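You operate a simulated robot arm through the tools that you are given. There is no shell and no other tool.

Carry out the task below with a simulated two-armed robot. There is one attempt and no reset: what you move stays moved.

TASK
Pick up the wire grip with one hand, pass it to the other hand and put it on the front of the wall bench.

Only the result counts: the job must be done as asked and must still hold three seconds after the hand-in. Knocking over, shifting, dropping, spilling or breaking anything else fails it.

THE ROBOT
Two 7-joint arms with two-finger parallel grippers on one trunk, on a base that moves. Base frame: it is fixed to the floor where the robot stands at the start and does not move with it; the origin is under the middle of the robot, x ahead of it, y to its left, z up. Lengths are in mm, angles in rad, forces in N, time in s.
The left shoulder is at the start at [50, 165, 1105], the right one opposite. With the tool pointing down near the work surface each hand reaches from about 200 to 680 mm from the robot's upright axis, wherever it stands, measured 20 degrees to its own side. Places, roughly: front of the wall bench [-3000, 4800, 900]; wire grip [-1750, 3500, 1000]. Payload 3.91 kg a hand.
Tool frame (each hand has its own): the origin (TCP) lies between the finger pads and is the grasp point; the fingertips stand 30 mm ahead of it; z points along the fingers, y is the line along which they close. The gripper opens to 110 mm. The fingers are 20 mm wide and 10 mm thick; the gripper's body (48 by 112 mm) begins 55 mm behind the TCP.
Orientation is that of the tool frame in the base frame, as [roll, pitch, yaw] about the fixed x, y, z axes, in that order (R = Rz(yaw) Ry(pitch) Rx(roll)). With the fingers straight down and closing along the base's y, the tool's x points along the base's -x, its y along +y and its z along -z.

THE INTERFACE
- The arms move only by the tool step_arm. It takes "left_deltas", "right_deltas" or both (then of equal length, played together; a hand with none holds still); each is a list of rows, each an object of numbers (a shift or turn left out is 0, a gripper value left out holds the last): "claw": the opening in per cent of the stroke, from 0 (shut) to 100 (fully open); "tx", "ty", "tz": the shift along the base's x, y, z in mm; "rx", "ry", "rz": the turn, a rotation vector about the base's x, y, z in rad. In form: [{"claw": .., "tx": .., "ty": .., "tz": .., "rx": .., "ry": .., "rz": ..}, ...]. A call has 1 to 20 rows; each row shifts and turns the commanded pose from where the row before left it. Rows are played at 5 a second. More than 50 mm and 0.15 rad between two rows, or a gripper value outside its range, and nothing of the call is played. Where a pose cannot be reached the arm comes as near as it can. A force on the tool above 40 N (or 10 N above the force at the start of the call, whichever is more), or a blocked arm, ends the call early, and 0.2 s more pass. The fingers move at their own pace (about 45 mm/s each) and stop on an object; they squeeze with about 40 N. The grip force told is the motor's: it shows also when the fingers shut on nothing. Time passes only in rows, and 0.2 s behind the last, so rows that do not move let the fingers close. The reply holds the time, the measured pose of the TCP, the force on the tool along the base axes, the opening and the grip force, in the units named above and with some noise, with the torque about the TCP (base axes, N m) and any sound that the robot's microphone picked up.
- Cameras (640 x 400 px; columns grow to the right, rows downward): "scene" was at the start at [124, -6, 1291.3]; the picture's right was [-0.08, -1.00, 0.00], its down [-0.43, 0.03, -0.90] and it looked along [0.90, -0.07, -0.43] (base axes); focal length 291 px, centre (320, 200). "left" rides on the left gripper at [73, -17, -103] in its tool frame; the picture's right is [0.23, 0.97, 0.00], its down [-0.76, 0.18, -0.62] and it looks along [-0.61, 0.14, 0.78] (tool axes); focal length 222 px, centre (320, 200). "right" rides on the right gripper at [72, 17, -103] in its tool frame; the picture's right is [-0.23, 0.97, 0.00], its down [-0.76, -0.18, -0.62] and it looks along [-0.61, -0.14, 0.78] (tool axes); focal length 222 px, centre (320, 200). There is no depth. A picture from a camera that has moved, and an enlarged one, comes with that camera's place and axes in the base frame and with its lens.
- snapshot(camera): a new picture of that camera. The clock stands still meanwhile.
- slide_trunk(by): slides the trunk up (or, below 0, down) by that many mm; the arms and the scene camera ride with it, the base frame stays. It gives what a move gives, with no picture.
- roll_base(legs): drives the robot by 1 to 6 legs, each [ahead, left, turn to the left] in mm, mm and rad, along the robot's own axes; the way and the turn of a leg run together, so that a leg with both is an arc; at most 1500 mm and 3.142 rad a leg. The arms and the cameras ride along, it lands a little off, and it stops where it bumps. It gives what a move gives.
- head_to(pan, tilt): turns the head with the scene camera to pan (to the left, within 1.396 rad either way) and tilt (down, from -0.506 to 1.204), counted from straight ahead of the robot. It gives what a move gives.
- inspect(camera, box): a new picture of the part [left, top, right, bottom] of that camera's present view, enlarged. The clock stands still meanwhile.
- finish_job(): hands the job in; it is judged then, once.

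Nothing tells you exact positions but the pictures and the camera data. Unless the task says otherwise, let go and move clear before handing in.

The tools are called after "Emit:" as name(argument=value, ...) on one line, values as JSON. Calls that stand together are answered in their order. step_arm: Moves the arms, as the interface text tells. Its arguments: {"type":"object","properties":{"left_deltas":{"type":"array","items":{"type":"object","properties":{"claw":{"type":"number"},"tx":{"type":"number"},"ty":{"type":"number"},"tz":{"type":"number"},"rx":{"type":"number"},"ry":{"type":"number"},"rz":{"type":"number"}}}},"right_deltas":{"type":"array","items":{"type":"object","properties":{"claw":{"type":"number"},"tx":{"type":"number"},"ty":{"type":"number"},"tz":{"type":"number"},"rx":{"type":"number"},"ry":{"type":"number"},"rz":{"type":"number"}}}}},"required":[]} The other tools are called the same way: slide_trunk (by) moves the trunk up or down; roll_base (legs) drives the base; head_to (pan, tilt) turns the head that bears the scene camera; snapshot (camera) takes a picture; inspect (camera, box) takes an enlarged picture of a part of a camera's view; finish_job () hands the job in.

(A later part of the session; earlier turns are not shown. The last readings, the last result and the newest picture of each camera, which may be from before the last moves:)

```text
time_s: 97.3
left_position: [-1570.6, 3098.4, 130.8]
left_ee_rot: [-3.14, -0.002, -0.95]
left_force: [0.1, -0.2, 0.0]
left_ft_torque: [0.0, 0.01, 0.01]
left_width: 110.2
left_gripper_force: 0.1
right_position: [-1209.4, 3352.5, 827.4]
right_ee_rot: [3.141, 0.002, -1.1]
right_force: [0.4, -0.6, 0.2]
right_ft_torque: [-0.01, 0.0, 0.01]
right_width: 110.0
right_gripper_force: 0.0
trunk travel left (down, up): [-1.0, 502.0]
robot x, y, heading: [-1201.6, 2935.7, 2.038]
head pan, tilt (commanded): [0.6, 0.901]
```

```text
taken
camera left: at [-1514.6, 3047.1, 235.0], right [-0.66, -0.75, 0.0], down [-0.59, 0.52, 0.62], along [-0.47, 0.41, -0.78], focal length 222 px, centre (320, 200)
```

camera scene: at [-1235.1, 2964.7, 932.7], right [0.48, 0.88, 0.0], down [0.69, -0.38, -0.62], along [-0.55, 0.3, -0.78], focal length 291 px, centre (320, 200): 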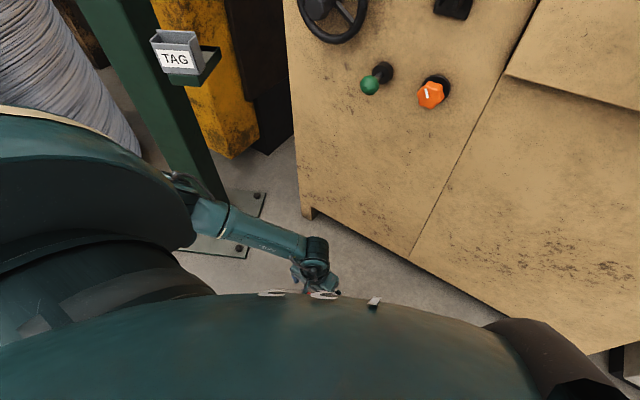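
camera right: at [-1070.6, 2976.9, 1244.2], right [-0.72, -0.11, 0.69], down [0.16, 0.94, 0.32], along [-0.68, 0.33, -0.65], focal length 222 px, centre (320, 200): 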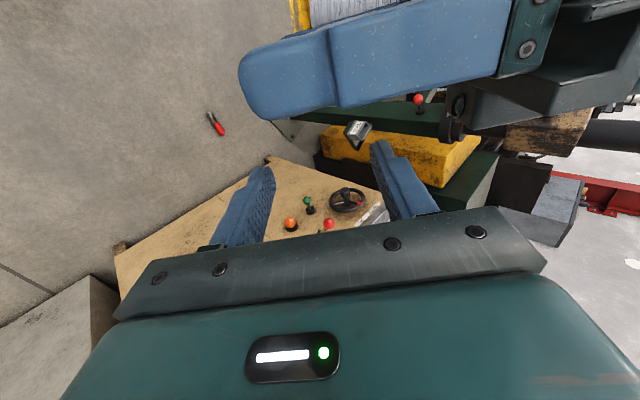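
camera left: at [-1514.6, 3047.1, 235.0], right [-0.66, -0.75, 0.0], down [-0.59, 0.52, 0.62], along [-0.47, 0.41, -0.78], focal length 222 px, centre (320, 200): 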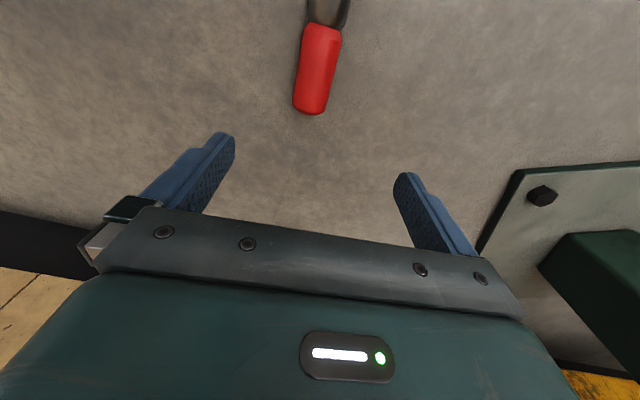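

The base moved closer; the grip is now 51 mm back and 12 mm aside in the tool frame. I'll move the hand back over it and descend.

Emit:
step_arm(left_deltas=[{"tx": 20, "ty": -17.1}, {"tx": 20, "ty": -17.1}, {"tz": -30}, {"tz": -30}, {}])

Emit:
snapshot(camera="left")

```text
time_s: 97.7
left_position: [-1562.0, 3088.7, 133.9]
left_ee_rot: [3.136, 0.023, -0.94]
left_force: [-2.8, 1.8, -1.4]
left_ft_torque: [-0.09, -0.18, 0.01]
left_width: 110.1
left_gripper_force: 0.0
right_position: [-1208.6, 3351.6, 825.9]
right_ee_rot: [3.141, 0.001, -1.098]
right_force: [0.4, 0.8, 0.0]
right_ft_torque: [-0.03, 0.04, 0.04]
right_width: 110.2
right_gripper_force: 0.1
trunk travel left (down, up): [-1.0, 502.0]
robot x, y, heading: [-1198.5, 2937.2, 2.04]
head pan, tilt (commanded): [0.6, 0.901]
stopped in row 2 (left hand): the force on the tool passed its limit at 56 N (the readings are from after the stop); the commanded pose is now the measured one
```

```text
taken
camera left: at [-1503.1, 3037.1, 236.0], right [-0.65, -0.76, 0.0], down [-0.58, 0.5, 0.64], along [-0.49, 0.42, -0.77], focal length 222 px, centre (320, 200)
```

left: 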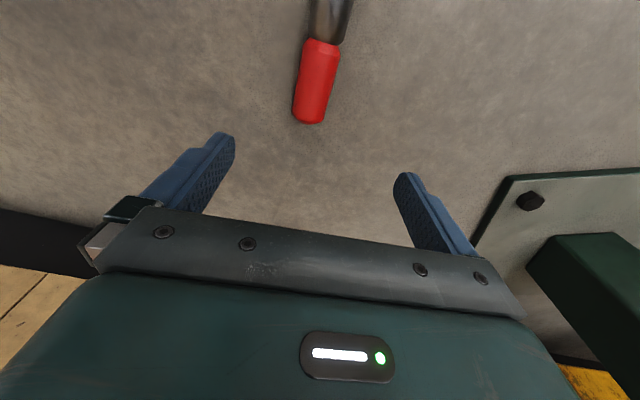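

The left hand touched something with 56 N while moving back toward me — probably a part of my own base near its camera. I'll back it off slightly and use the right hand's camera, rolled inward, to see what is there.

Emit:
step_arm(left_deltas=[{"tx": -9, "ty": 9}, {}], right_deltas=[{}, {}])

Emit:
step_arm(right_deltas=[{"rx": -0.0654, "ry": 0.1262}, {"rx": -0.0654, "ry": 0.1262}, {"rx": -0.0654, "ry": 0.1262}, {"rx": -0.0654, "ry": 0.1262}, {"rx": -0.0654, "ry": 0.1262}, {"rx": -0.0654, "ry": 0.1262}, {}])

Emit:
snapshot(camera="right")

```text
time_s: 98.3
left_position: [-1572.9, 3099.2, 133.7]
left_ee_rot: [3.137, 0.024, -0.937]
left_force: [0.4, 0.7, 0.2]
left_ft_torque: [-0.04, 0.01, 0.01]
left_width: 110.0
left_gripper_force: 0.1
right_position: [-1209.3, 3352.9, 827.7]
right_ee_rot: [3.141, 0.002, -1.101]
right_force: [-0.3, 0.3, -1.6]
right_ft_torque: [0.01, 0.0, 0.0]
right_width: 109.7
right_gripper_force: 0.1
trunk travel left (down, up): [-1.0, 502.0]
robot x, y, heading: [-1195.9, 2939.3, 2.043]
head pan, tilt (commanded): [0.6, 0.901]
```

```text
time_s: 99.9
left_position: [-1571.3, 3097.5, 134.6]
left_ee_rot: [3.134, 0.025, -0.94]
left_force: [0.6, -0.8, 0.0]
left_ft_torque: [0.0, -0.02, -0.01]
left_width: 110.0
left_gripper_force: 0.1
right_position: [-1208.7, 3351.8, 827.4]
right_ee_rot: [2.287, -0.003, -1.099]
right_force: [-1.1, -0.4, 0.0]
right_ft_torque: [0.02, -0.04, -0.04]
right_width: 110.1
right_gripper_force: 0.1
trunk travel left (down, up): [-1.0, 502.0]
robot x, y, heading: [-1197.3, 2935.8, 2.043]
head pan, tilt (commanded): [0.6, 0.901]
```

```text
taken
camera right: at [-1115.9, 3317.9, 909.1], right [-0.67, -0.09, 0.73], down [0.17, 0.95, 0.27], along [-0.72, 0.31, -0.62], focal length 222 px, centre (320, 200)
```

right: 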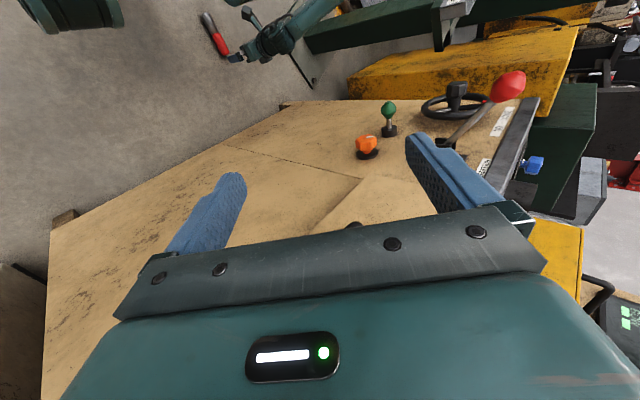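

I can see the left hand beside the grip and a teal part of my own base at top left. I'll zoom in.

Emit:
inspect(camera="right", box=[10, 0, 360, 110])

Emit:
inspect(camera="right", box=[180, 0, 340, 100])

```text
1.83 times, centred on (185, 55) of right
camera zoom: at [-1115.9, 3317.9, 909.1], right [-0.67, -0.09, 0.73], down [0.17, 0.95, 0.27], along [-0.72, 0.31, -0.62], focal length 406 px, centre (567, 465)
```

zoom: 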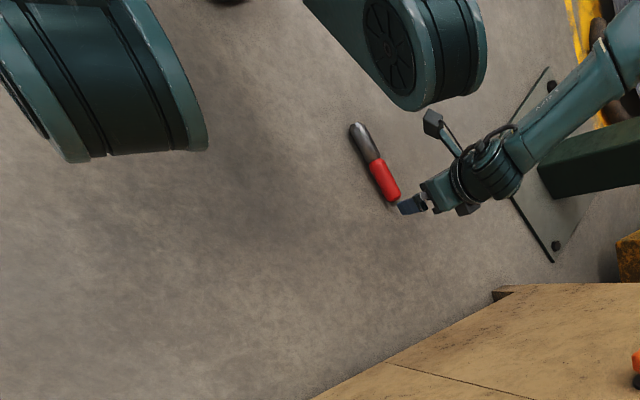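

```text
4.00 times, centred on (260, 50) of right
camera zoom: at [-1115.9, 3317.9, 909.1], right [-0.67, -0.09, 0.73], down [0.17, 0.95, 0.27], along [-0.72, 0.31, -0.62], focal length 888 px, centre (560, 800)
```

zoom: 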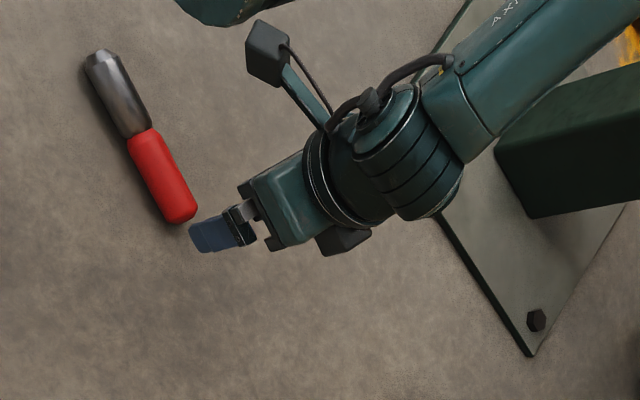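

The picture shows my trunk folds with knee-like housings in front, and the left hand's camera mast touched the left knee. I'll reposition so the grip lies farther out to my left, clear of the knee: drive ahead 114 and right 141.

Emit:
roll_base(legs=[[114, -141, 0]])

Emit:
snapshot(camera="right")

Emit:
snapshot(camera="left")

```text
time_s: 101.7
left_position: [-1503.7, 3253.7, 134.1]
left_ee_rot: [3.134, 0.024, -0.94]
left_force: [-0.9, -0.5, 1.0]
left_ft_torque: [0.04, 0.0, 0.0]
left_width: 109.7
left_gripper_force: 0.1
right_position: [-1141.2, 3499.7, 827.6]
right_ee_rot: [2.293, -0.006, -1.08]
right_force: [2.4, -4.7, 0.1]
right_ft_torque: [0.24, 0.1, -0.42]
right_width: 110.0
right_gripper_force: 0.0
trunk travel left (down, up): [-1.0, 502.0]
robot x, y, heading: [-1130.8, 3090.5, 2.041]
head pan, tilt (commanded): [0.6, 0.901]
stopped in leg 1: the force on the tool passed its limit at 56 N (the readings are from after the stop); the commanded pose is now the measured one
```

```text
taken
camera right: at [-1046.3, 3467.0, 909.4], right [-0.68, -0.1, 0.73], down [0.16, 0.95, 0.27], along [-0.72, 0.3, -0.63], focal length 222 px, centre (320, 200)
```

right: 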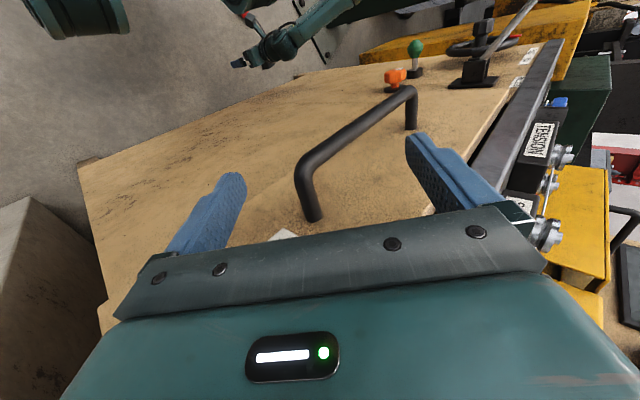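

```text
taken
camera left: at [-1443.7, 3202.2, 236.4], right [-0.65, -0.76, 0.0], down [-0.58, 0.5, 0.64], along [-0.49, 0.42, -0.77], focal length 222 px, centre (320, 200)
```

left: 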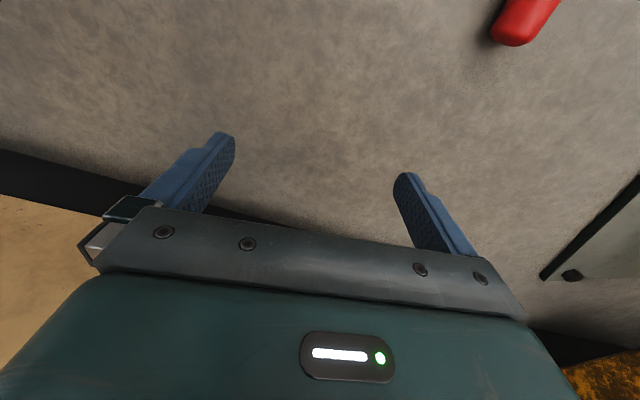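

The right hand's body touched the drawer handle of the cabinet while driving. I'll pull the right hand straight back from it at once.

Emit:
step_arm(right_deltas=[{"tx": 6.8, "ty": -13.4}, {"tx": 13.6, "ty": -26.7}, {"tx": 13.6, "ty": -26.7}, {"tx": 13.6, "ty": -26.7}, {}])

Emit:
snapshot(camera="right")

Emit:
head_to(pan=0.0, tilt=0.5)

Emit:
snapshot(camera="scene")

```text
time_s: 102.9
left_position: [-1503.4, 3254.9, 134.1]
left_ee_rot: [3.134, 0.025, -0.941]
left_force: [-1.0, 0.6, -0.7]
left_ft_torque: [-0.01, 0.0, 0.01]
left_width: 109.9
left_gripper_force: 0.0
right_position: [-1091.0, 3407.4, 824.4]
right_ee_rot: [2.292, -0.007, -1.078]
right_force: [0.2, 0.3, 0.5]
right_ft_torque: [0.01, 0.02, -0.01]
right_width: 110.2
right_gripper_force: 0.0
trunk travel left (down, up): [-1.0, 502.0]
robot x, y, heading: [-1130.6, 3091.7, 2.043]
head pan, tilt (commanded): [0.6, 0.901]
```

```text
taken
camera right: at [-998.0, 3374.6, 906.4], right [-0.68, -0.1, 0.73], down [0.16, 0.95, 0.27], along [-0.72, 0.3, -0.63], focal length 222 px, centre (320, 200)
```

right: 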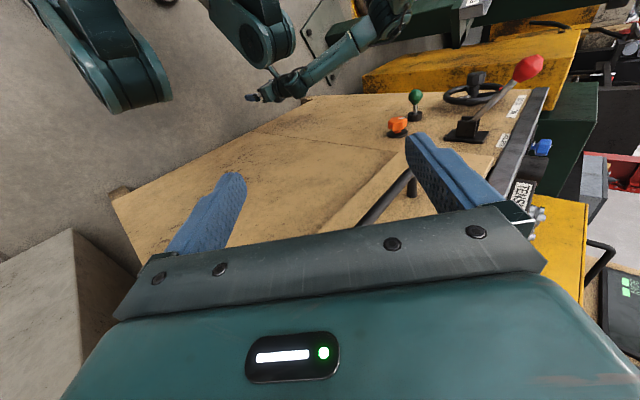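

```text
time_s: 103.9
left_position: [-1503.0, 3253.5, 135.5]
left_ee_rot: [3.134, 0.024, -0.941]
left_force: [0.4, 0.3, -0.7]
left_ft_torque: [0.01, -0.01, -0.01]
left_width: 110.0
left_gripper_force: 0.0
right_position: [-1092.2, 3406.7, 824.9]
right_ee_rot: [2.291, -0.007, -1.078]
right_force: [-0.4, 0.9, -1.0]
right_ft_torque: [0.02, 0.02, 0.03]
right_width: 109.8
right_gripper_force: 0.0
trunk travel left (down, up): [-1.0, 502.0]
robot x, y, heading: [-1129.5, 3091.3, 2.041]
head pan, tilt (commanded): [0.0, 0.499]
```

```text
taken
camera scene: at [-1182.5, 3199.6, 962.5], right [0.89, 0.45, 0.0], down [0.22, -0.43, -0.88], along [-0.4, 0.78, -0.48], focal length 291 px, centre (320, 200)
```

scene: 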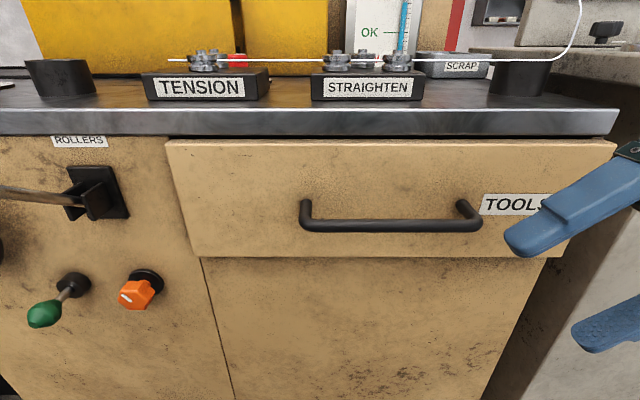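

The drawer looks unchanged. Let me look at the left hand's surroundings and the knee with the right camera.

Emit:
inspect(camera="right", box=[20, 0, 420, 130])

```text
1.60 times, centred on (220, 65) of right
camera zoom: at [-998.2, 3374.9, 906.5], right [-0.68, -0.1, 0.73], down [0.16, 0.95, 0.27], along [-0.72, 0.3, -0.63], focal length 355 px, centre (480, 416)
```

zoom: 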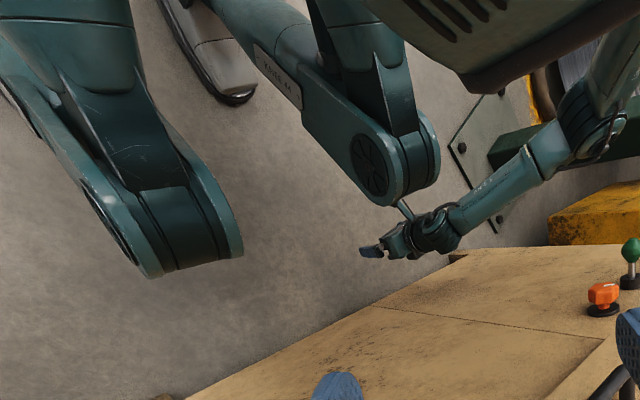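

The trunk stands on two bent legs; the left knee is at about 226 mm ahead and 115–180 mm left, so going around it at 370 mm left is clear. I'll move the left hand out to the left first and then back over the grip.

Emit:
step_arm(left_deltas=[{"tx": -33, "ty": -16.8}, {"tx": -33, "ty": -16.8}, {"tx": -33, "ty": -16.8}, {"tx": 17.8, "ty": -35}, {"tx": 17.8, "ty": -35}, {"tx": 17.8, "ty": -35}, {"tx": 17.8, "ty": -35}, {}])

Emit:
snapshot(camera="left")

Emit:
snapshot(camera="right")

```text
time_s: 105.7
left_position: [-1531.1, 3064.7, 135.3]
left_ee_rot: [3.134, 0.025, -0.941]
left_force: [0.2, 0.8, 0.0]
left_ft_torque: [-0.01, 0.01, 0.01]
left_width: 109.9
left_gripper_force: 0.0
right_position: [-1092.0, 3406.6, 824.8]
right_ee_rot: [2.291, -0.006, -1.077]
right_force: [-0.5, -0.1, 0.8]
right_ft_torque: [-0.02, 0.0, 0.01]
right_width: 110.2
right_gripper_force: 0.1
trunk travel left (down, up): [-1.0, 502.0]
robot x, y, heading: [-1128.9, 3091.8, 2.039]
head pan, tilt (commanded): [0.0, 0.499]
```

```text
taken
camera left: at [-1471.9, 3012.5, 236.0], right [-0.65, -0.76, 0.0], down [-0.58, 0.5, 0.64], along [-0.49, 0.42, -0.77], focal length 222 px, centre (320, 200)
```

left: 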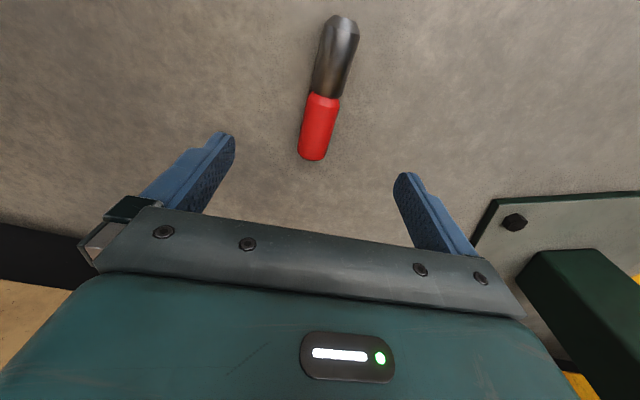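

```text
taken
camera right: at [-998.2, 3374.9, 906.5], right [-0.68, -0.1, 0.73], down [0.16, 0.95, 0.27], along [-0.72, 0.3, -0.63], focal length 222 px, centre (320, 200)
```

right: 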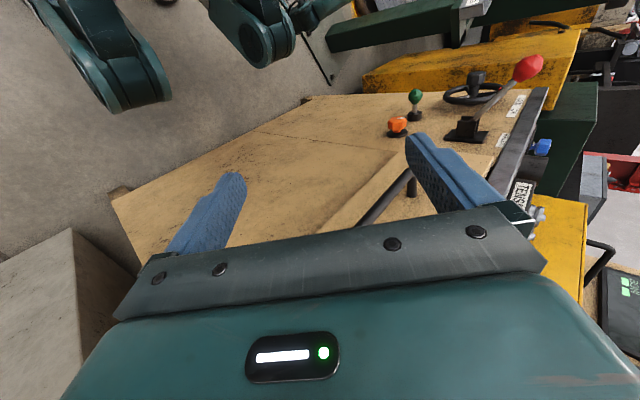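

The hand is over the grip again. I'll level the small tilt and descend to about z 75 to check the alignment once more.

Emit:
step_arm(left_deltas=[{"rx": -0.0157, "ry": -0.0208}, {"tz": -30}, {"tz": -30}, {}])

Emit:
snapshot(camera="left")

```text
time_s: 106.7
left_position: [-1532.2, 3064.3, 72.6]
left_ee_rot: [-3.141, 0.0, -0.941]
left_force: [0.5, 0.0, 0.3]
left_ft_torque: [0.01, -0.02, 0.03]
left_width: 109.9
left_gripper_force: 0.1
right_position: [-1090.8, 3408.1, 823.4]
right_ee_rot: [2.292, -0.007, -1.079]
right_force: [-0.5, -0.4, 0.0]
right_ft_torque: [0.01, 0.0, 0.02]
right_width: 109.9
right_gripper_force: 0.0
trunk travel left (down, up): [-1.0, 502.0]
robot x, y, heading: [-1129.2, 3092.4, 2.039]
head pan, tilt (commanded): [0.0, 0.499]
```

```text
taken
camera left: at [-1473.6, 3014.2, 176.9], right [-0.65, -0.76, 0.0], down [-0.59, 0.51, 0.62], along [-0.47, 0.41, -0.78], focal length 222 px, centre (320, 200)
```

left: 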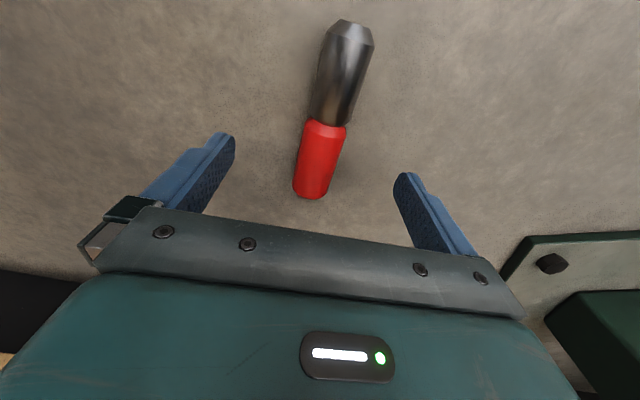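

Alignment is within 2 mm. I'll go down the last 38 mm.

Emit:
step_arm(left_deltas=[{"tz": -20}, {"tz": -18}, {}])

Emit:
snapshot(camera="left")

```text
time_s: 107.5
left_position: [-1531.5, 3061.7, 35.0]
left_ee_rot: [3.141, 0.0, -0.943]
left_force: [0.3, -0.3, 0.9]
left_ft_torque: [0.0, 0.0, -0.01]
left_width: 110.2
left_gripper_force: 0.0
right_position: [-1091.0, 3406.7, 823.4]
right_ee_rot: [2.291, -0.007, -1.079]
right_force: [0.4, 0.0, -0.7]
right_ft_torque: [0.01, -0.03, -0.03]
right_width: 110.1
right_gripper_force: 0.1
trunk travel left (down, up): [-1.0, 502.0]
robot x, y, heading: [-1129.2, 3093.2, 2.04]
head pan, tilt (commanded): [0.0, 0.499]
```

```text
taken
camera left: at [-1475.1, 3013.5, 139.0], right [-0.65, -0.76, 0.0], down [-0.59, 0.51, 0.62], along [-0.47, 0.41, -0.78], focal length 222 px, centre (320, 200)
```

left: 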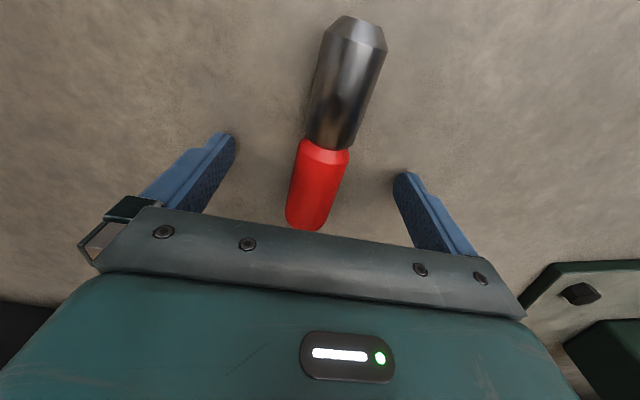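

The fingertips are just above the floor on both sides of the red part. I'll close the left gripper.

Emit:
step_arm(left_deltas=[{"tz": -2}, {"claw": 0}, {"claw": 0}, {"claw": 0}, {"claw": 0}, {"claw": 0}, {"claw": 0}, {"claw": 0}, {"claw": 0}, {"claw": 0}])

Emit:
snapshot(camera="left")

```text
time_s: 109.7
left_position: [-1532.8, 3062.2, 33.4]
left_ee_rot: [-3.141, -0.002, -0.94]
left_force: [0.4, -0.6, 0.7]
left_ft_torque: [0.02, 0.0, -0.01]
left_width: 30.0
left_gripper_force: 40.0
right_position: [-1090.0, 3407.3, 824.4]
right_ee_rot: [2.292, -0.005, -1.078]
right_force: [0.0, -0.2, 0.1]
right_ft_torque: [0.02, -0.02, 0.0]
right_width: 110.1
right_gripper_force: 0.1
trunk travel left (down, up): [-1.0, 502.0]
robot x, y, heading: [-1130.0, 3092.2, 2.039]
head pan, tilt (commanded): [0.0, 0.499]
```

```text
taken
camera left: at [-1474.2, 3012.5, 137.1], right [-0.65, -0.76, 0.0], down [-0.59, 0.51, 0.62], along [-0.47, 0.41, -0.78], focal length 222 px, centre (320, 200)
```

left: 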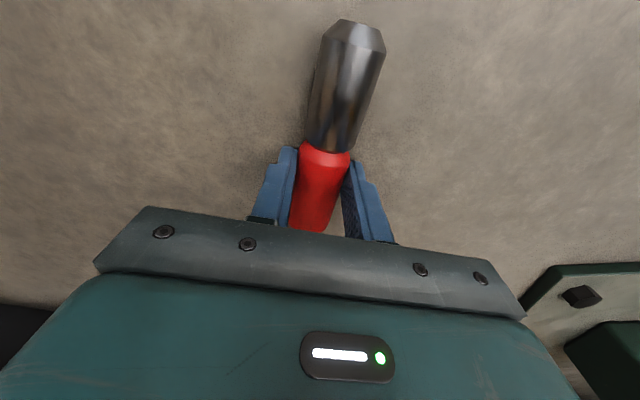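

The left gripper holds the grip at 30 mm with 40 N. I'll lift slowly and check whether it stays level.

Emit:
step_arm(left_deltas=[{"tz": 6}, {"tz": 8}, {"tz": 10}, {"tz": 12}, {"tz": 15}, {}])

Emit:
snapshot(camera="left")

```text
time_s: 111.1
left_position: [-1532.4, 3063.6, 82.8]
left_ee_rot: [-3.141, -0.003, -0.94]
left_force: [0.1, -0.3, -1.0]
left_ft_torque: [-0.01, 0.03, -0.01]
left_width: 30.2
left_gripper_force: 39.8
right_position: [-1091.5, 3407.1, 823.8]
right_ee_rot: [2.292, -0.008, -1.08]
right_force: [-0.3, -0.1, 0.9]
right_ft_torque: [-0.03, 0.04, 0.04]
right_width: 109.9
right_gripper_force: 0.1
trunk travel left (down, up): [-1.0, 502.0]
robot x, y, heading: [-1130.8, 3093.8, 2.041]
head pan, tilt (commanded): [0.0, 0.499]
```

```text
taken
camera left: at [-1474.1, 3012.9, 187.1], right [-0.65, -0.76, 0.0], down [-0.59, 0.51, 0.62], along [-0.47, 0.41, -0.78], focal length 222 px, centre (320, 200)
```

left: 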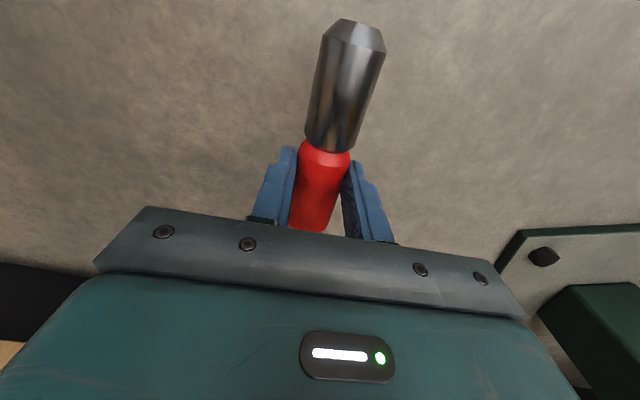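

The grip stays level in the left hand. Now I raise the trunk in steps, checking the hold.

Emit:
slide_trunk(by=200)

Emit:
snapshot(camera="left")

```text
time_s: 113.3
left_position: [-1531.2, 3062.3, 284.1]
left_ee_rot: [3.141, -0.003, -0.94]
left_force: [0.1, 0.6, -2.5]
left_ft_torque: [-0.03, 0.0, 0.0]
left_width: 30.3
left_gripper_force: 40.2
right_position: [-1090.6, 3406.5, 1025.1]
right_ee_rot: [2.291, -0.007, -1.079]
right_force: [-0.6, 0.1, 0.2]
right_ft_torque: [0.0, -0.03, -0.01]
right_width: 109.8
right_gripper_force: 0.0
trunk travel left (down, up): [-201.0, 302.0]
robot x, y, heading: [-1127.2, 3092.6, 2.045]
head pan, tilt (commanded): [0.0, 0.499]
```

```text
taken
camera left: at [-1473.9, 3013.0, 386.9], right [-0.65, -0.76, 0.0], down [-0.59, 0.51, 0.62], along [-0.47, 0.41, -0.78], focal length 222 px, centre (320, 200)
```

left: 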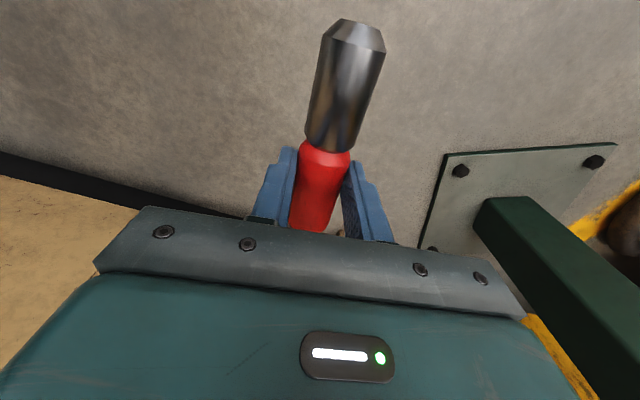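

The hold is steady. Before raising further I'll back away from the post and cabinet so that the elbow stays clear of the post's lever.

Emit:
roll_base(legs=[[-450, -100, 0]])

Emit:
slide_trunk(by=290)

Emit:
snapshot(camera="left")

```text
time_s: 116.1
left_position: [-1242.5, 2709.1, 282.4]
left_ee_rot: [3.141, -0.002, -0.948]
left_force: [0.7, 0.6, -2.2]
left_ft_torque: [0.02, 0.03, -0.03]
left_width: 30.2
left_gripper_force: 40.4
right_position: [-801.5, 3050.9, 1024.9]
right_ee_rot: [2.289, -0.006, -1.086]
right_force: [-0.6, -1.3, -0.2]
right_ft_torque: [-0.03, 0.01, 0.02]
right_width: 110.3
right_gripper_force: 0.1
trunk travel left (down, up): [-201.0, 302.0]
robot x, y, heading: [-842.7, 2734.8, 2.034]
head pan, tilt (commanded): [0.0, 0.499]
```

```text
time_s: 119.0
left_position: [-1243.3, 2708.4, 572.8]
left_ee_rot: [3.141, -0.002, -0.949]
left_force: [-0.6, -0.1, -1.5]
left_ft_torque: [0.0, 0.03, -0.01]
left_width: 30.0
left_gripper_force: 39.5
right_position: [-800.4, 3050.1, 1314.0]
right_ee_rot: [2.293, -0.007, -1.085]
right_force: [-0.6, -0.7, 0.2]
right_ft_torque: [0.0, -0.01, -0.01]
right_width: 110.0
right_gripper_force: 0.1
trunk travel left (down, up): [-491.0, 12.0]
robot x, y, heading: [-842.2, 2736.6, 2.031]
head pan, tilt (commanded): [0.0, 0.499]
```

```text
taken
camera left: at [-1185.7, 2659.0, 676.9], right [-0.66, -0.75, 0.0], down [-0.59, 0.51, 0.62], along [-0.47, 0.41, -0.78], focal length 222 px, centre (320, 200)
```

left: 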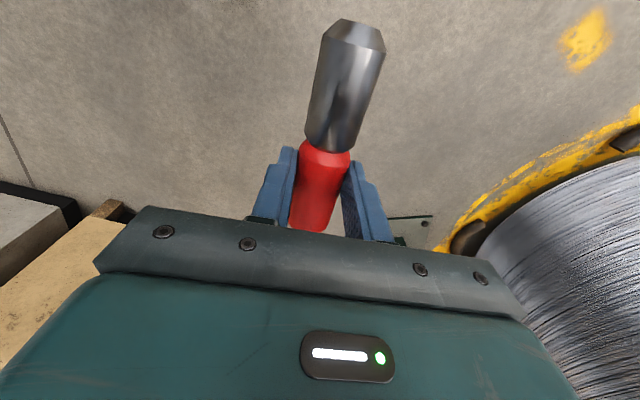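

The grip is steady at z 573 in the open floor. I'll bring the left hand in front of the left shoulder and straighten its yaw, then raise it.

Emit:
step_arm(left_deltas=[{"tx": 8.1, "ty": 31.8, "tz": 15, "rz": -0.0229}, {"tx": 8.1, "ty": 31.8, "tz": 15, "rz": -0.0229}, {"tx": 8.1, "ty": 31.8, "tz": 15, "rz": -0.0229}, {"tx": 8.1, "ty": 31.8, "tz": 15, "rz": -0.0229}, {"tx": 8.1, "ty": 31.8, "tz": 15, "rz": -0.0229}, {"tx": 8.1, "ty": 31.8, "tz": 15, "rz": -0.0229}, {"tx": 8.1, "ty": 31.8, "tz": 15, "rz": -0.0229}, {"tz": 20}, {"tz": 30}, {"tz": 35}, {"tz": 35}, {"tz": 35}, {"tz": 35}, {"tz": 35}, {"tz": 35}, {"tz": 35}, {"tz": 35}, {"tz": 35}, {}])

Emit:
snapshot(camera="left")

Emit:
snapshot(camera="scene")

```text
time_s: 123.0
left_position: [-1188.7, 2934.0, 1045.8]
left_ee_rot: [3.141, -0.002, -1.107]
left_force: [0.7, -0.1, -1.6]
left_ft_torque: [0.02, 0.01, -0.04]
left_width: 29.9
left_gripper_force: 39.6
right_position: [-800.0, 3051.6, 1314.3]
right_ee_rot: [2.291, -0.006, -1.085]
right_force: [0.4, 1.3, -0.1]
right_ft_torque: [-0.03, 0.0, -0.02]
right_width: 110.1
right_gripper_force: 0.1
trunk travel left (down, up): [-491.0, 12.0]
robot x, y, heading: [-839.9, 2734.5, 2.03]
head pan, tilt (commanded): [0.0, 0.499]
```

```text
taken
camera left: at [-1139.5, 2875.6, 1149.6], right [-0.77, -0.64, 0.0], down [-0.5, 0.6, 0.62], along [-0.4, 0.48, -0.78], focal length 222 px, centre (320, 200)
```

left: 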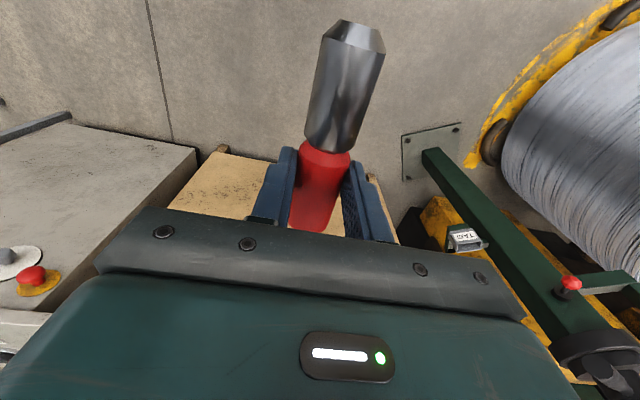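

```text
taken
camera scene: at [-893.2, 2843.9, 1452.5], right [0.89, 0.45, 0.0], down [0.21, -0.43, -0.88], along [-0.39, 0.79, -0.48], focal length 291 px, centre (320, 200)
```

scene: 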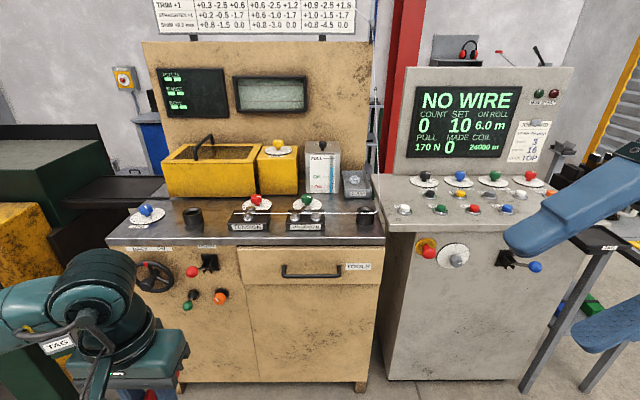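

The grip is held level at z 1046, its metal stem pointing back towards me. I'll now move the left hand to the meeting point slowly, rolling it 45° inward, as rehearsed.

Emit:
step_arm(left_deltas=[{"tx": 8.75, "ty": 16.1, "tz": 7.6, "rx": 0.025, "ry": -0.0502}, {"tx": 8.75, "ty": 16.1, "tz": 7.6, "rx": 0.025, "ry": -0.0502}, {"tx": 8.75, "ty": 16.1, "tz": 7.6, "rx": 0.025, "ry": -0.0502}, {"tx": 8.75, "ty": 16.1, "tz": 7.6, "rx": 0.025, "ry": -0.0502}, {"tx": 8.75, "ty": 16.1, "tz": 7.6, "rx": 0.025, "ry": -0.0502}, {"tx": 8.75, "ty": 16.1, "tz": 7.6, "rx": 0.025, "ry": -0.0502}, {"tx": 8.75, "ty": 16.1, "tz": 7.6, "rx": 0.025, "ry": -0.0502}, {"tx": 8.75, "ty": 16.1, "tz": 7.6, "rx": 0.025, "ry": -0.0502}, {"tx": 8.75, "ty": 16.1, "tz": 7.6, "rx": 0.025, "ry": -0.0502}, {"tx": 8.75, "ty": 16.1, "tz": 7.6, "rx": 0.025, "ry": -0.0502}, {"tx": 8.75, "ty": 16.1, "tz": 7.6, "rx": 0.025, "ry": -0.0502}, {"tx": 8.75, "ty": 16.1, "tz": 7.6, "rx": 0.025, "ry": -0.0502}, {"tx": 8.75, "ty": 16.1, "tz": 7.6, "rx": 0.025, "ry": -0.0502}, {"tx": 8.75, "ty": 16.1, "tz": 7.6, "rx": 0.025, "ry": -0.0502}, {}])

Emit:
head_to(pan=0.0, tilt=0.75)

Emit:
snapshot(camera="scene")

Emit:
snapshot(camera="left")

Emit:
snapshot(camera="right")

```text
time_s: 126.2
left_position: [-1062.0, 3155.9, 1151.0]
left_ee_rot: [-2.355, 0.0, -1.108]
left_force: [-0.1, 0.0, -1.7]
left_ft_torque: [0.01, 0.02, 0.0]
left_width: 30.2
left_gripper_force: 40.1
right_position: [-801.7, 3051.2, 1313.8]
right_ee_rot: [2.291, -0.008, -1.087]
right_force: [-0.3, 0.1, 0.4]
right_ft_torque: [-0.03, -0.01, -0.01]
right_width: 110.0
right_gripper_force: 0.0
trunk travel left (down, up): [-491.0, 12.0]
robot x, y, heading: [-838.7, 2737.2, 2.034]
head pan, tilt (commanded): [0.0, 0.499]
```

```text
time_s: 127.0
left_position: [-1062.2, 3155.6, 1150.8]
left_ee_rot: [-2.353, -0.003, -1.108]
left_force: [0.3, -0.2, -1.8]
left_ft_torque: [0.02, 0.03, -0.03]
left_width: 30.3
left_gripper_force: 39.9
right_position: [-802.6, 3051.0, 1314.1]
right_ee_rot: [2.293, -0.007, -1.085]
right_force: [0.5, 0.1, -1.0]
right_ft_torque: [-0.01, 0.03, 0.01]
right_width: 110.1
right_gripper_force: 0.1
trunk travel left (down, up): [-491.0, 12.0]
robot x, y, heading: [-844.6, 2737.4, 2.033]
head pan, tilt (commanded): [0.0, 0.75]
```

```text
taken
camera scene: at [-889.4, 2836.8, 1430.6], right [0.89, 0.45, 0.0], down [0.3, -0.61, -0.73], along [-0.33, 0.65, -0.68], focal length 291 px, centre (320, 200)
```

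scene: 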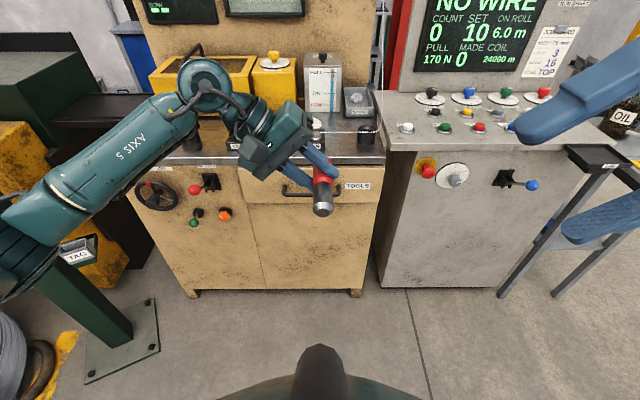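

```text
taken
camera left: at [-1083.0, 3062.4, 1236.0], right [-0.51, -0.51, -0.69], down [-0.85, 0.43, 0.31], along [0.14, 0.74, -0.65], focal length 222 px, centre (320, 200)
```

left: 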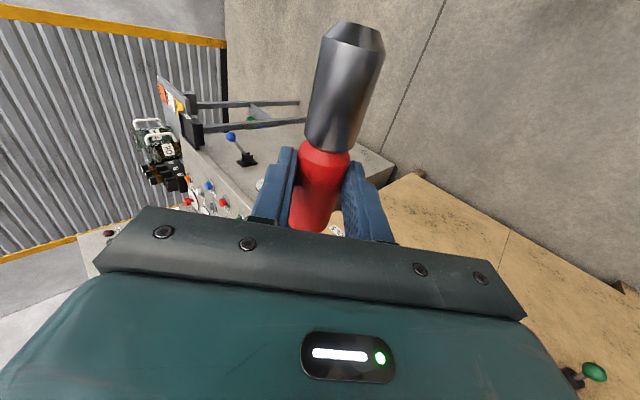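

```text
taken
camera right: at [-707.8, 3018.2, 1396.5], right [-0.68, -0.09, 0.73], down [0.16, 0.95, 0.27], along [-0.72, 0.3, -0.63], focal length 222 px, centre (320, 200)
```

right: 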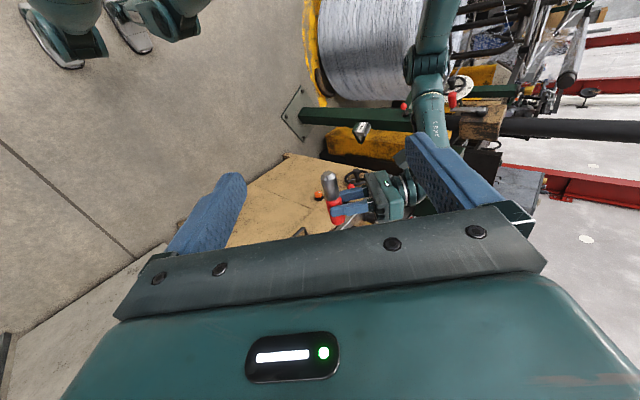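

The grip is steady at the meeting point, the stem free towards me. I'll bring the right hand to a waiting point 110 mm from the stem, half-opened and aligned.

Emit:
step_arm(right_deltas=[{"tx": -25.9, "ty": 18.1, "tz": -17.2, "rz": -0.011, "claw": 60}, {"tx": -25.9, "ty": 18.1, "tz": -17.2, "rz": -0.011}, {"tx": -25.9, "ty": 18.1, "tz": -17.2}, {"tx": -25.9, "ty": 18.1, "tz": -17.2}, {"tx": -25.9, "ty": 18.1, "tz": -17.2}, {"tx": -25.9, "ty": 18.1, "tz": -17.2}, {}])

Emit:
snapshot(camera="scene")

Emit:
snapshot(camera="right")

Emit:
snapshot(camera="left")

```text
time_s: 128.6
left_position: [-1060.6, 3155.0, 1151.5]
left_ee_rot: [-2.358, -0.001, -1.108]
left_force: [-0.1, 0.3, -1.9]
left_ft_torque: [0.02, 0.04, 0.0]
left_width: 30.1
left_gripper_force: 40.5
right_position: [-954.0, 3159.8, 1207.0]
right_ee_rot: [2.292, -0.005, -1.107]
right_force: [0.0, -0.1, 0.2]
right_ft_torque: [-0.02, -0.02, 0.0]
right_width: 65.8
right_gripper_force: 0.1
trunk travel left (down, up): [-491.0, 12.0]
robot x, y, heading: [-841.7, 2733.8, 2.03]
head pan, tilt (commanded): [0.0, 0.75]
```

```text
taken
camera scene: at [-889.1, 2836.6, 1430.6], right [0.89, 0.45, 0.0], down [0.3, -0.61, -0.73], along [-0.33, 0.65, -0.68], focal length 291 px, centre (320, 200)
```

scene: 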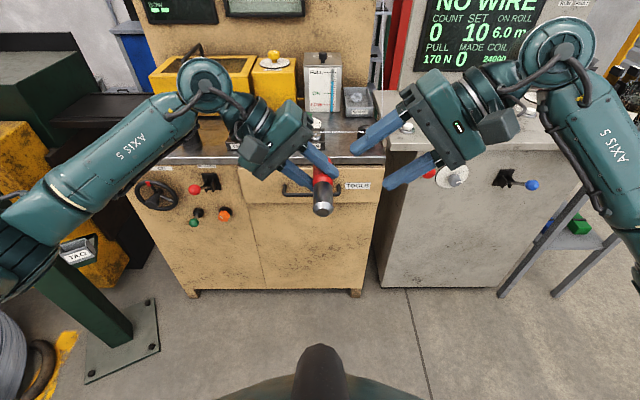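

```text
taken
camera right: at [-862.8, 3125.1, 1290.1], right [-0.68, -0.08, 0.73], down [0.18, 0.94, 0.27], along [-0.71, 0.32, -0.63], focal length 222 px, centre (320, 200)
```

right: 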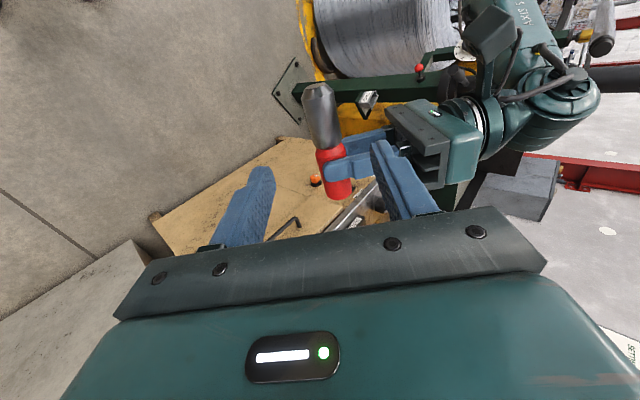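

```text
taken
camera left: at [-1082.7, 3062.3, 1236.1], right [-0.51, -0.51, -0.69], down [-0.85, 0.43, 0.31], along [0.14, 0.74, -0.65], focal length 222 px, centre (320, 200)
```

left: 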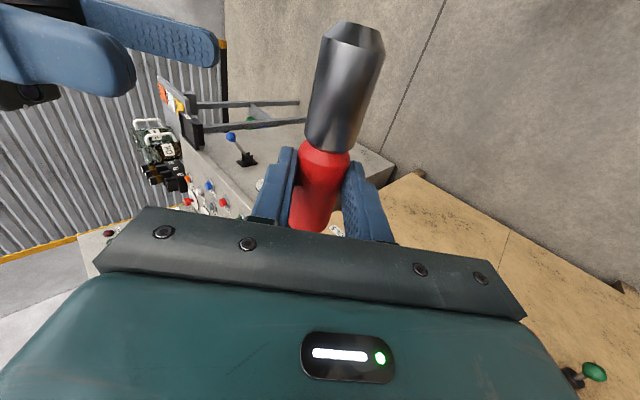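

The right hand is aligned within 5 mm by both pose and picture. I'll correct that and advance 50 mm along its fingers, then check again.

Emit:
step_arm(right_deltas=[{"tx": -12.2, "ty": -6.1, "tz": -9.7}, {"tx": -12.2, "ty": -6.1, "tz": -9.7}, {"tx": -12.2, "ty": -6.1, "tz": -9.7}, {}])

Emit:
snapshot(camera="right")

Emit:
snapshot(camera="left")

```text
time_s: 129.6
left_position: [-1061.1, 3156.1, 1150.3]
left_ee_rot: [-2.357, -0.003, -1.11]
left_force: [-0.9, -0.3, -0.8]
left_ft_torque: [-0.03, 0.03, 0.0]
left_width: 30.3
left_gripper_force: 40.0
right_position: [-991.9, 3140.5, 1181.3]
right_ee_rot: [2.291, -0.007, -1.106]
right_force: [0.2, -0.4, 0.3]
right_ft_torque: [-0.01, 0.01, -0.04]
right_width: 66.0
right_gripper_force: 0.2
trunk travel left (down, up): [-491.0, 12.0]
robot x, y, heading: [-841.5, 2732.1, 2.035]
head pan, tilt (commanded): [0.0, 0.75]
```

```text
taken
camera right: at [-899.5, 3105.4, 1263.4], right [-0.68, -0.08, 0.73], down [0.18, 0.94, 0.27], along [-0.71, 0.32, -0.63], focal length 222 px, centre (320, 200)
```

right: 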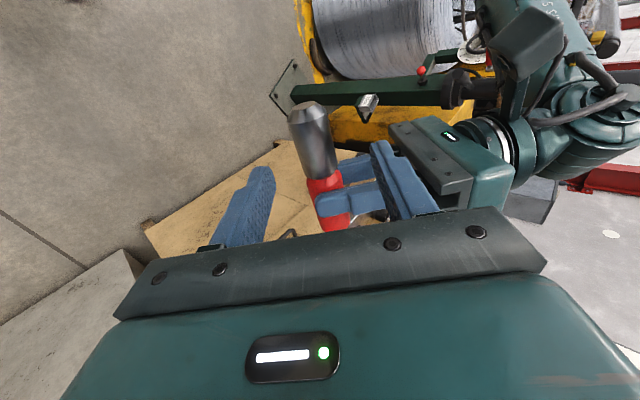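

```text
taken
camera left: at [-1082.8, 3062.5, 1235.9], right [-0.51, -0.51, -0.69], down [-0.85, 0.43, 0.31], along [0.14, 0.74, -0.65], focal length 222 px, centre (320, 200)
```

left: 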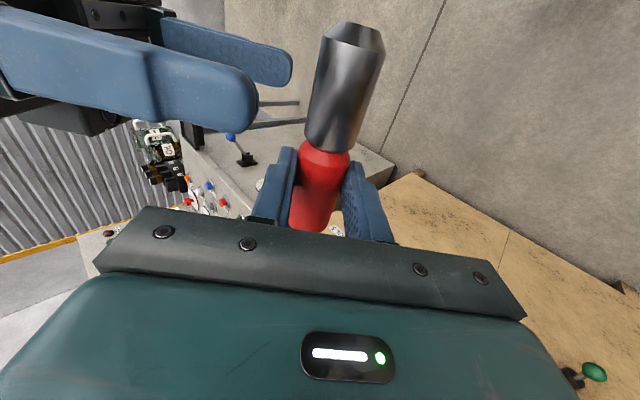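

The stem is centred in reach of the right fingers, offset about 4 mm. I'll correct that and advance the last 45 mm so the fingers straddle the stem.

Emit:
step_arm(right_deltas=[{"tx": -9.2, "ty": -4.6, "tz": -10.8}, {"tx": -9.2, "ty": -4.6, "tz": -10.8}, {"tx": -9.2, "ty": -4.6, "tz": -10.8}, {}])

Emit:
snapshot(camera="right")

Emit:
snapshot(camera="left")

Emit:
inspect(camera="scene", box=[220, 90, 460, 250])

```text
time_s: 130.6
left_position: [-1061.3, 3154.6, 1151.1]
left_ee_rot: [-2.353, -0.001, -1.109]
left_force: [0.2, 0.3, -1.7]
left_ft_torque: [0.01, 0.03, 0.0]
left_width: 30.2
left_gripper_force: 40.2
right_position: [-1020.2, 3127.5, 1149.0]
right_ee_rot: [2.291, -0.007, -1.107]
right_force: [0.7, -0.3, 0.0]
right_ft_torque: [0.02, 0.01, 0.01]
right_width: 66.0
right_gripper_force: 0.1
trunk travel left (down, up): [-491.0, 12.0]
robot x, y, heading: [-839.1, 2735.3, 2.033]
head pan, tilt (commanded): [0.0, 0.75]
```

```text
taken
camera right: at [-928.0, 3091.9, 1231.5], right [-0.68, -0.08, 0.73], down [0.18, 0.94, 0.27], along [-0.71, 0.32, -0.63], focal length 222 px, centre (320, 200)
```

right: 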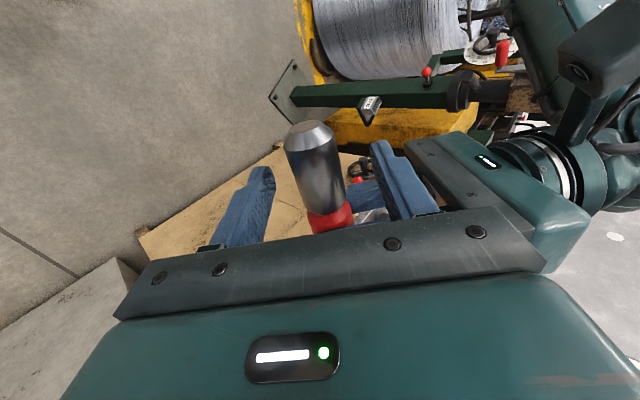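

```text
taken
camera left: at [-1082.9, 3062.5, 1236.0], right [-0.51, -0.51, -0.69], down [-0.85, 0.43, 0.31], along [0.14, 0.74, -0.65], focal length 222 px, centre (320, 200)
```

left: 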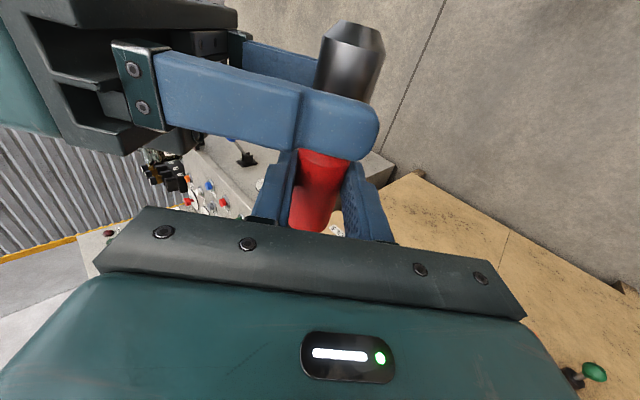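

```text
2.50 times, centred on (340, 170) of scene
camera zoom: at [-889.3, 2836.8, 1430.6], right [0.89, 0.45, 0.0], down [0.3, -0.61, -0.73], along [-0.33, 0.65, -0.68], focal length 729 px, centre (270, 275)
```

zoom: 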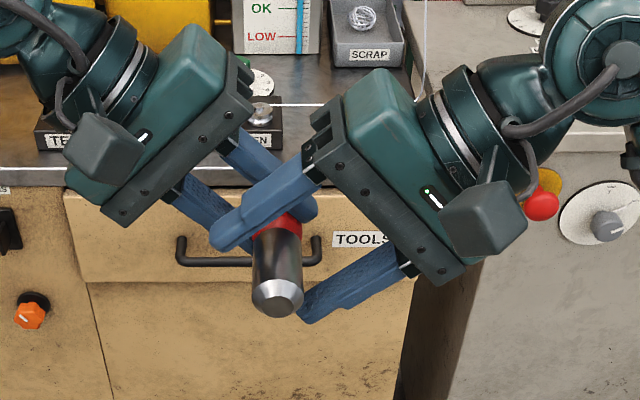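

The right fingers straddle the stem, centred within 1 mm. I'll close the right gripper while the left one keeps holding.

Emit:
step_arm(right_deltas=[{"claw": 0}, {"claw": 0}, {"claw": 0}, {"claw": 0}, {"claw": 0}, {"claw": 0}, {"claw": 0}])

Emit:
snapshot(camera="left")

Emit:
snapshot(camera="right")

```text
time_s: 132.2
left_position: [-1061.9, 3155.6, 1151.1]
left_ee_rot: [-2.354, 0.0, -1.108]
left_force: [-6.3, -3.8, 5.2]
left_ft_torque: [-0.43, 0.03, -0.42]
left_width: 30.1
left_gripper_force: 39.8
right_position: [-1019.8, 3127.1, 1148.6]
right_ee_rot: [2.294, -0.005, -1.109]
right_force: [6.3, 3.7, -4.8]
right_ft_torque: [0.28, -0.29, 0.04]
right_width: 28.6
right_gripper_force: 40.0
trunk travel left (down, up): [-491.0, 12.0]
robot x, y, heading: [-840.2, 2735.3, 2.035]
head pan, tilt (commanded): [0.0, 0.75]
```

```text
taken
camera left: at [-1083.2, 3062.5, 1236.2], right [-0.51, -0.51, -0.69], down [-0.85, 0.43, 0.31], along [0.14, 0.74, -0.65], focal length 222 px, centre (320, 200)
```

left: 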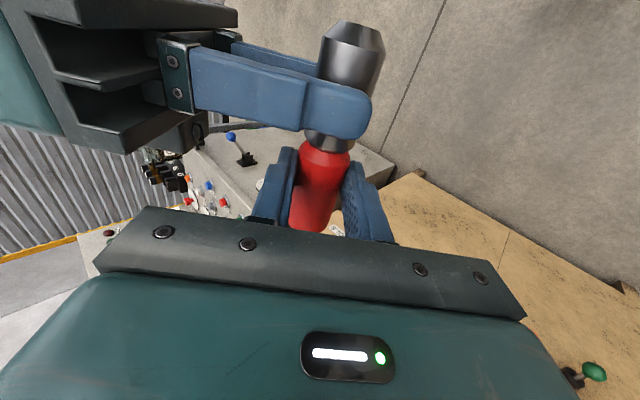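

```text
taken
camera right: at [-927.9, 3092.2, 1231.3], right [-0.68, -0.08, 0.73], down [0.18, 0.94, 0.27], along [-0.71, 0.32, -0.63], focal length 222 px, centre (320, 200)
```

right: 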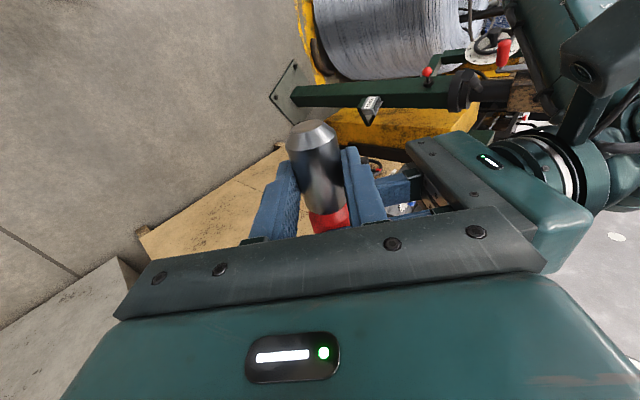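

Both hands hold the grip: left 30.1 mm, right 28.6 mm, with a small force of about 9 N between them. Now I open the left gripper and check that the right one keeps it.

Emit:
step_arm(left_deltas=[{"claw": 10}, {"claw": 35}, {"claw": 60}, {"claw": 60}, {"claw": 60}])

Emit:
snapshot(camera="left")

Emit:
snapshot(camera="right")

```text
time_s: 133.4
left_position: [-1061.7, 3155.3, 1150.4]
left_ee_rot: [-2.355, -0.002, -1.111]
left_force: [0.0, 1.0, 0.0]
left_ft_torque: [0.02, -0.04, 0.0]
left_width: 65.9
left_gripper_force: 0.0
right_position: [-1020.2, 3126.6, 1149.0]
right_ee_rot: [2.292, -0.006, -1.108]
right_force: [0.3, -0.2, -1.2]
right_ft_torque: [-0.05, -0.05, 0.02]
right_width: 28.3
right_gripper_force: 39.8
trunk travel left (down, up): [-491.0, 12.0]
robot x, y, heading: [-843.5, 2732.1, 2.032]
head pan, tilt (commanded): [0.0, 0.75]
```

```text
taken
camera left: at [-1083.0, 3062.5, 1236.0], right [-0.51, -0.51, -0.69], down [-0.85, 0.43, 0.31], along [0.14, 0.74, -0.65], focal length 222 px, centre (320, 200)
```

left: 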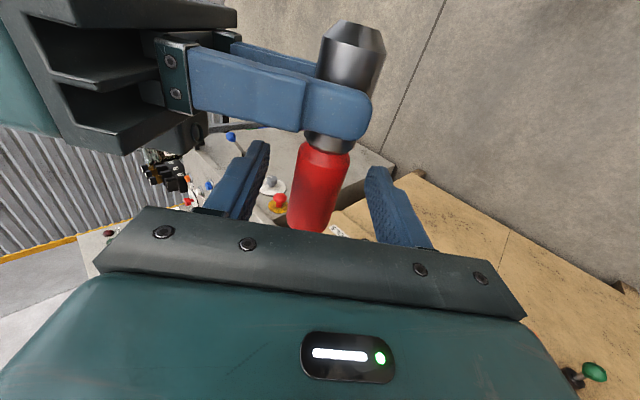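

```text
taken
camera right: at [-928.0, 3091.9, 1231.7], right [-0.68, -0.08, 0.73], down [0.18, 0.94, 0.27], along [-0.71, 0.32, -0.63], focal length 222 px, centre (320, 200)
```

right: 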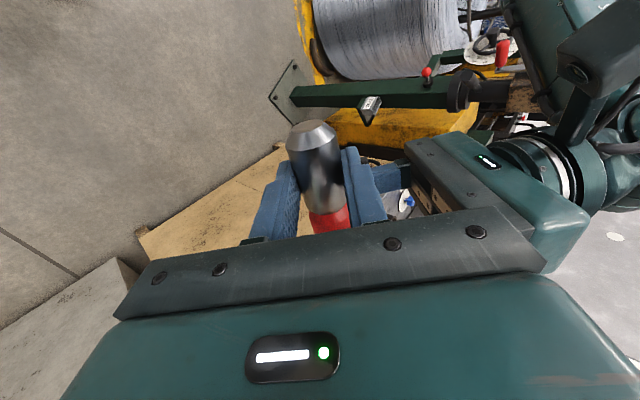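

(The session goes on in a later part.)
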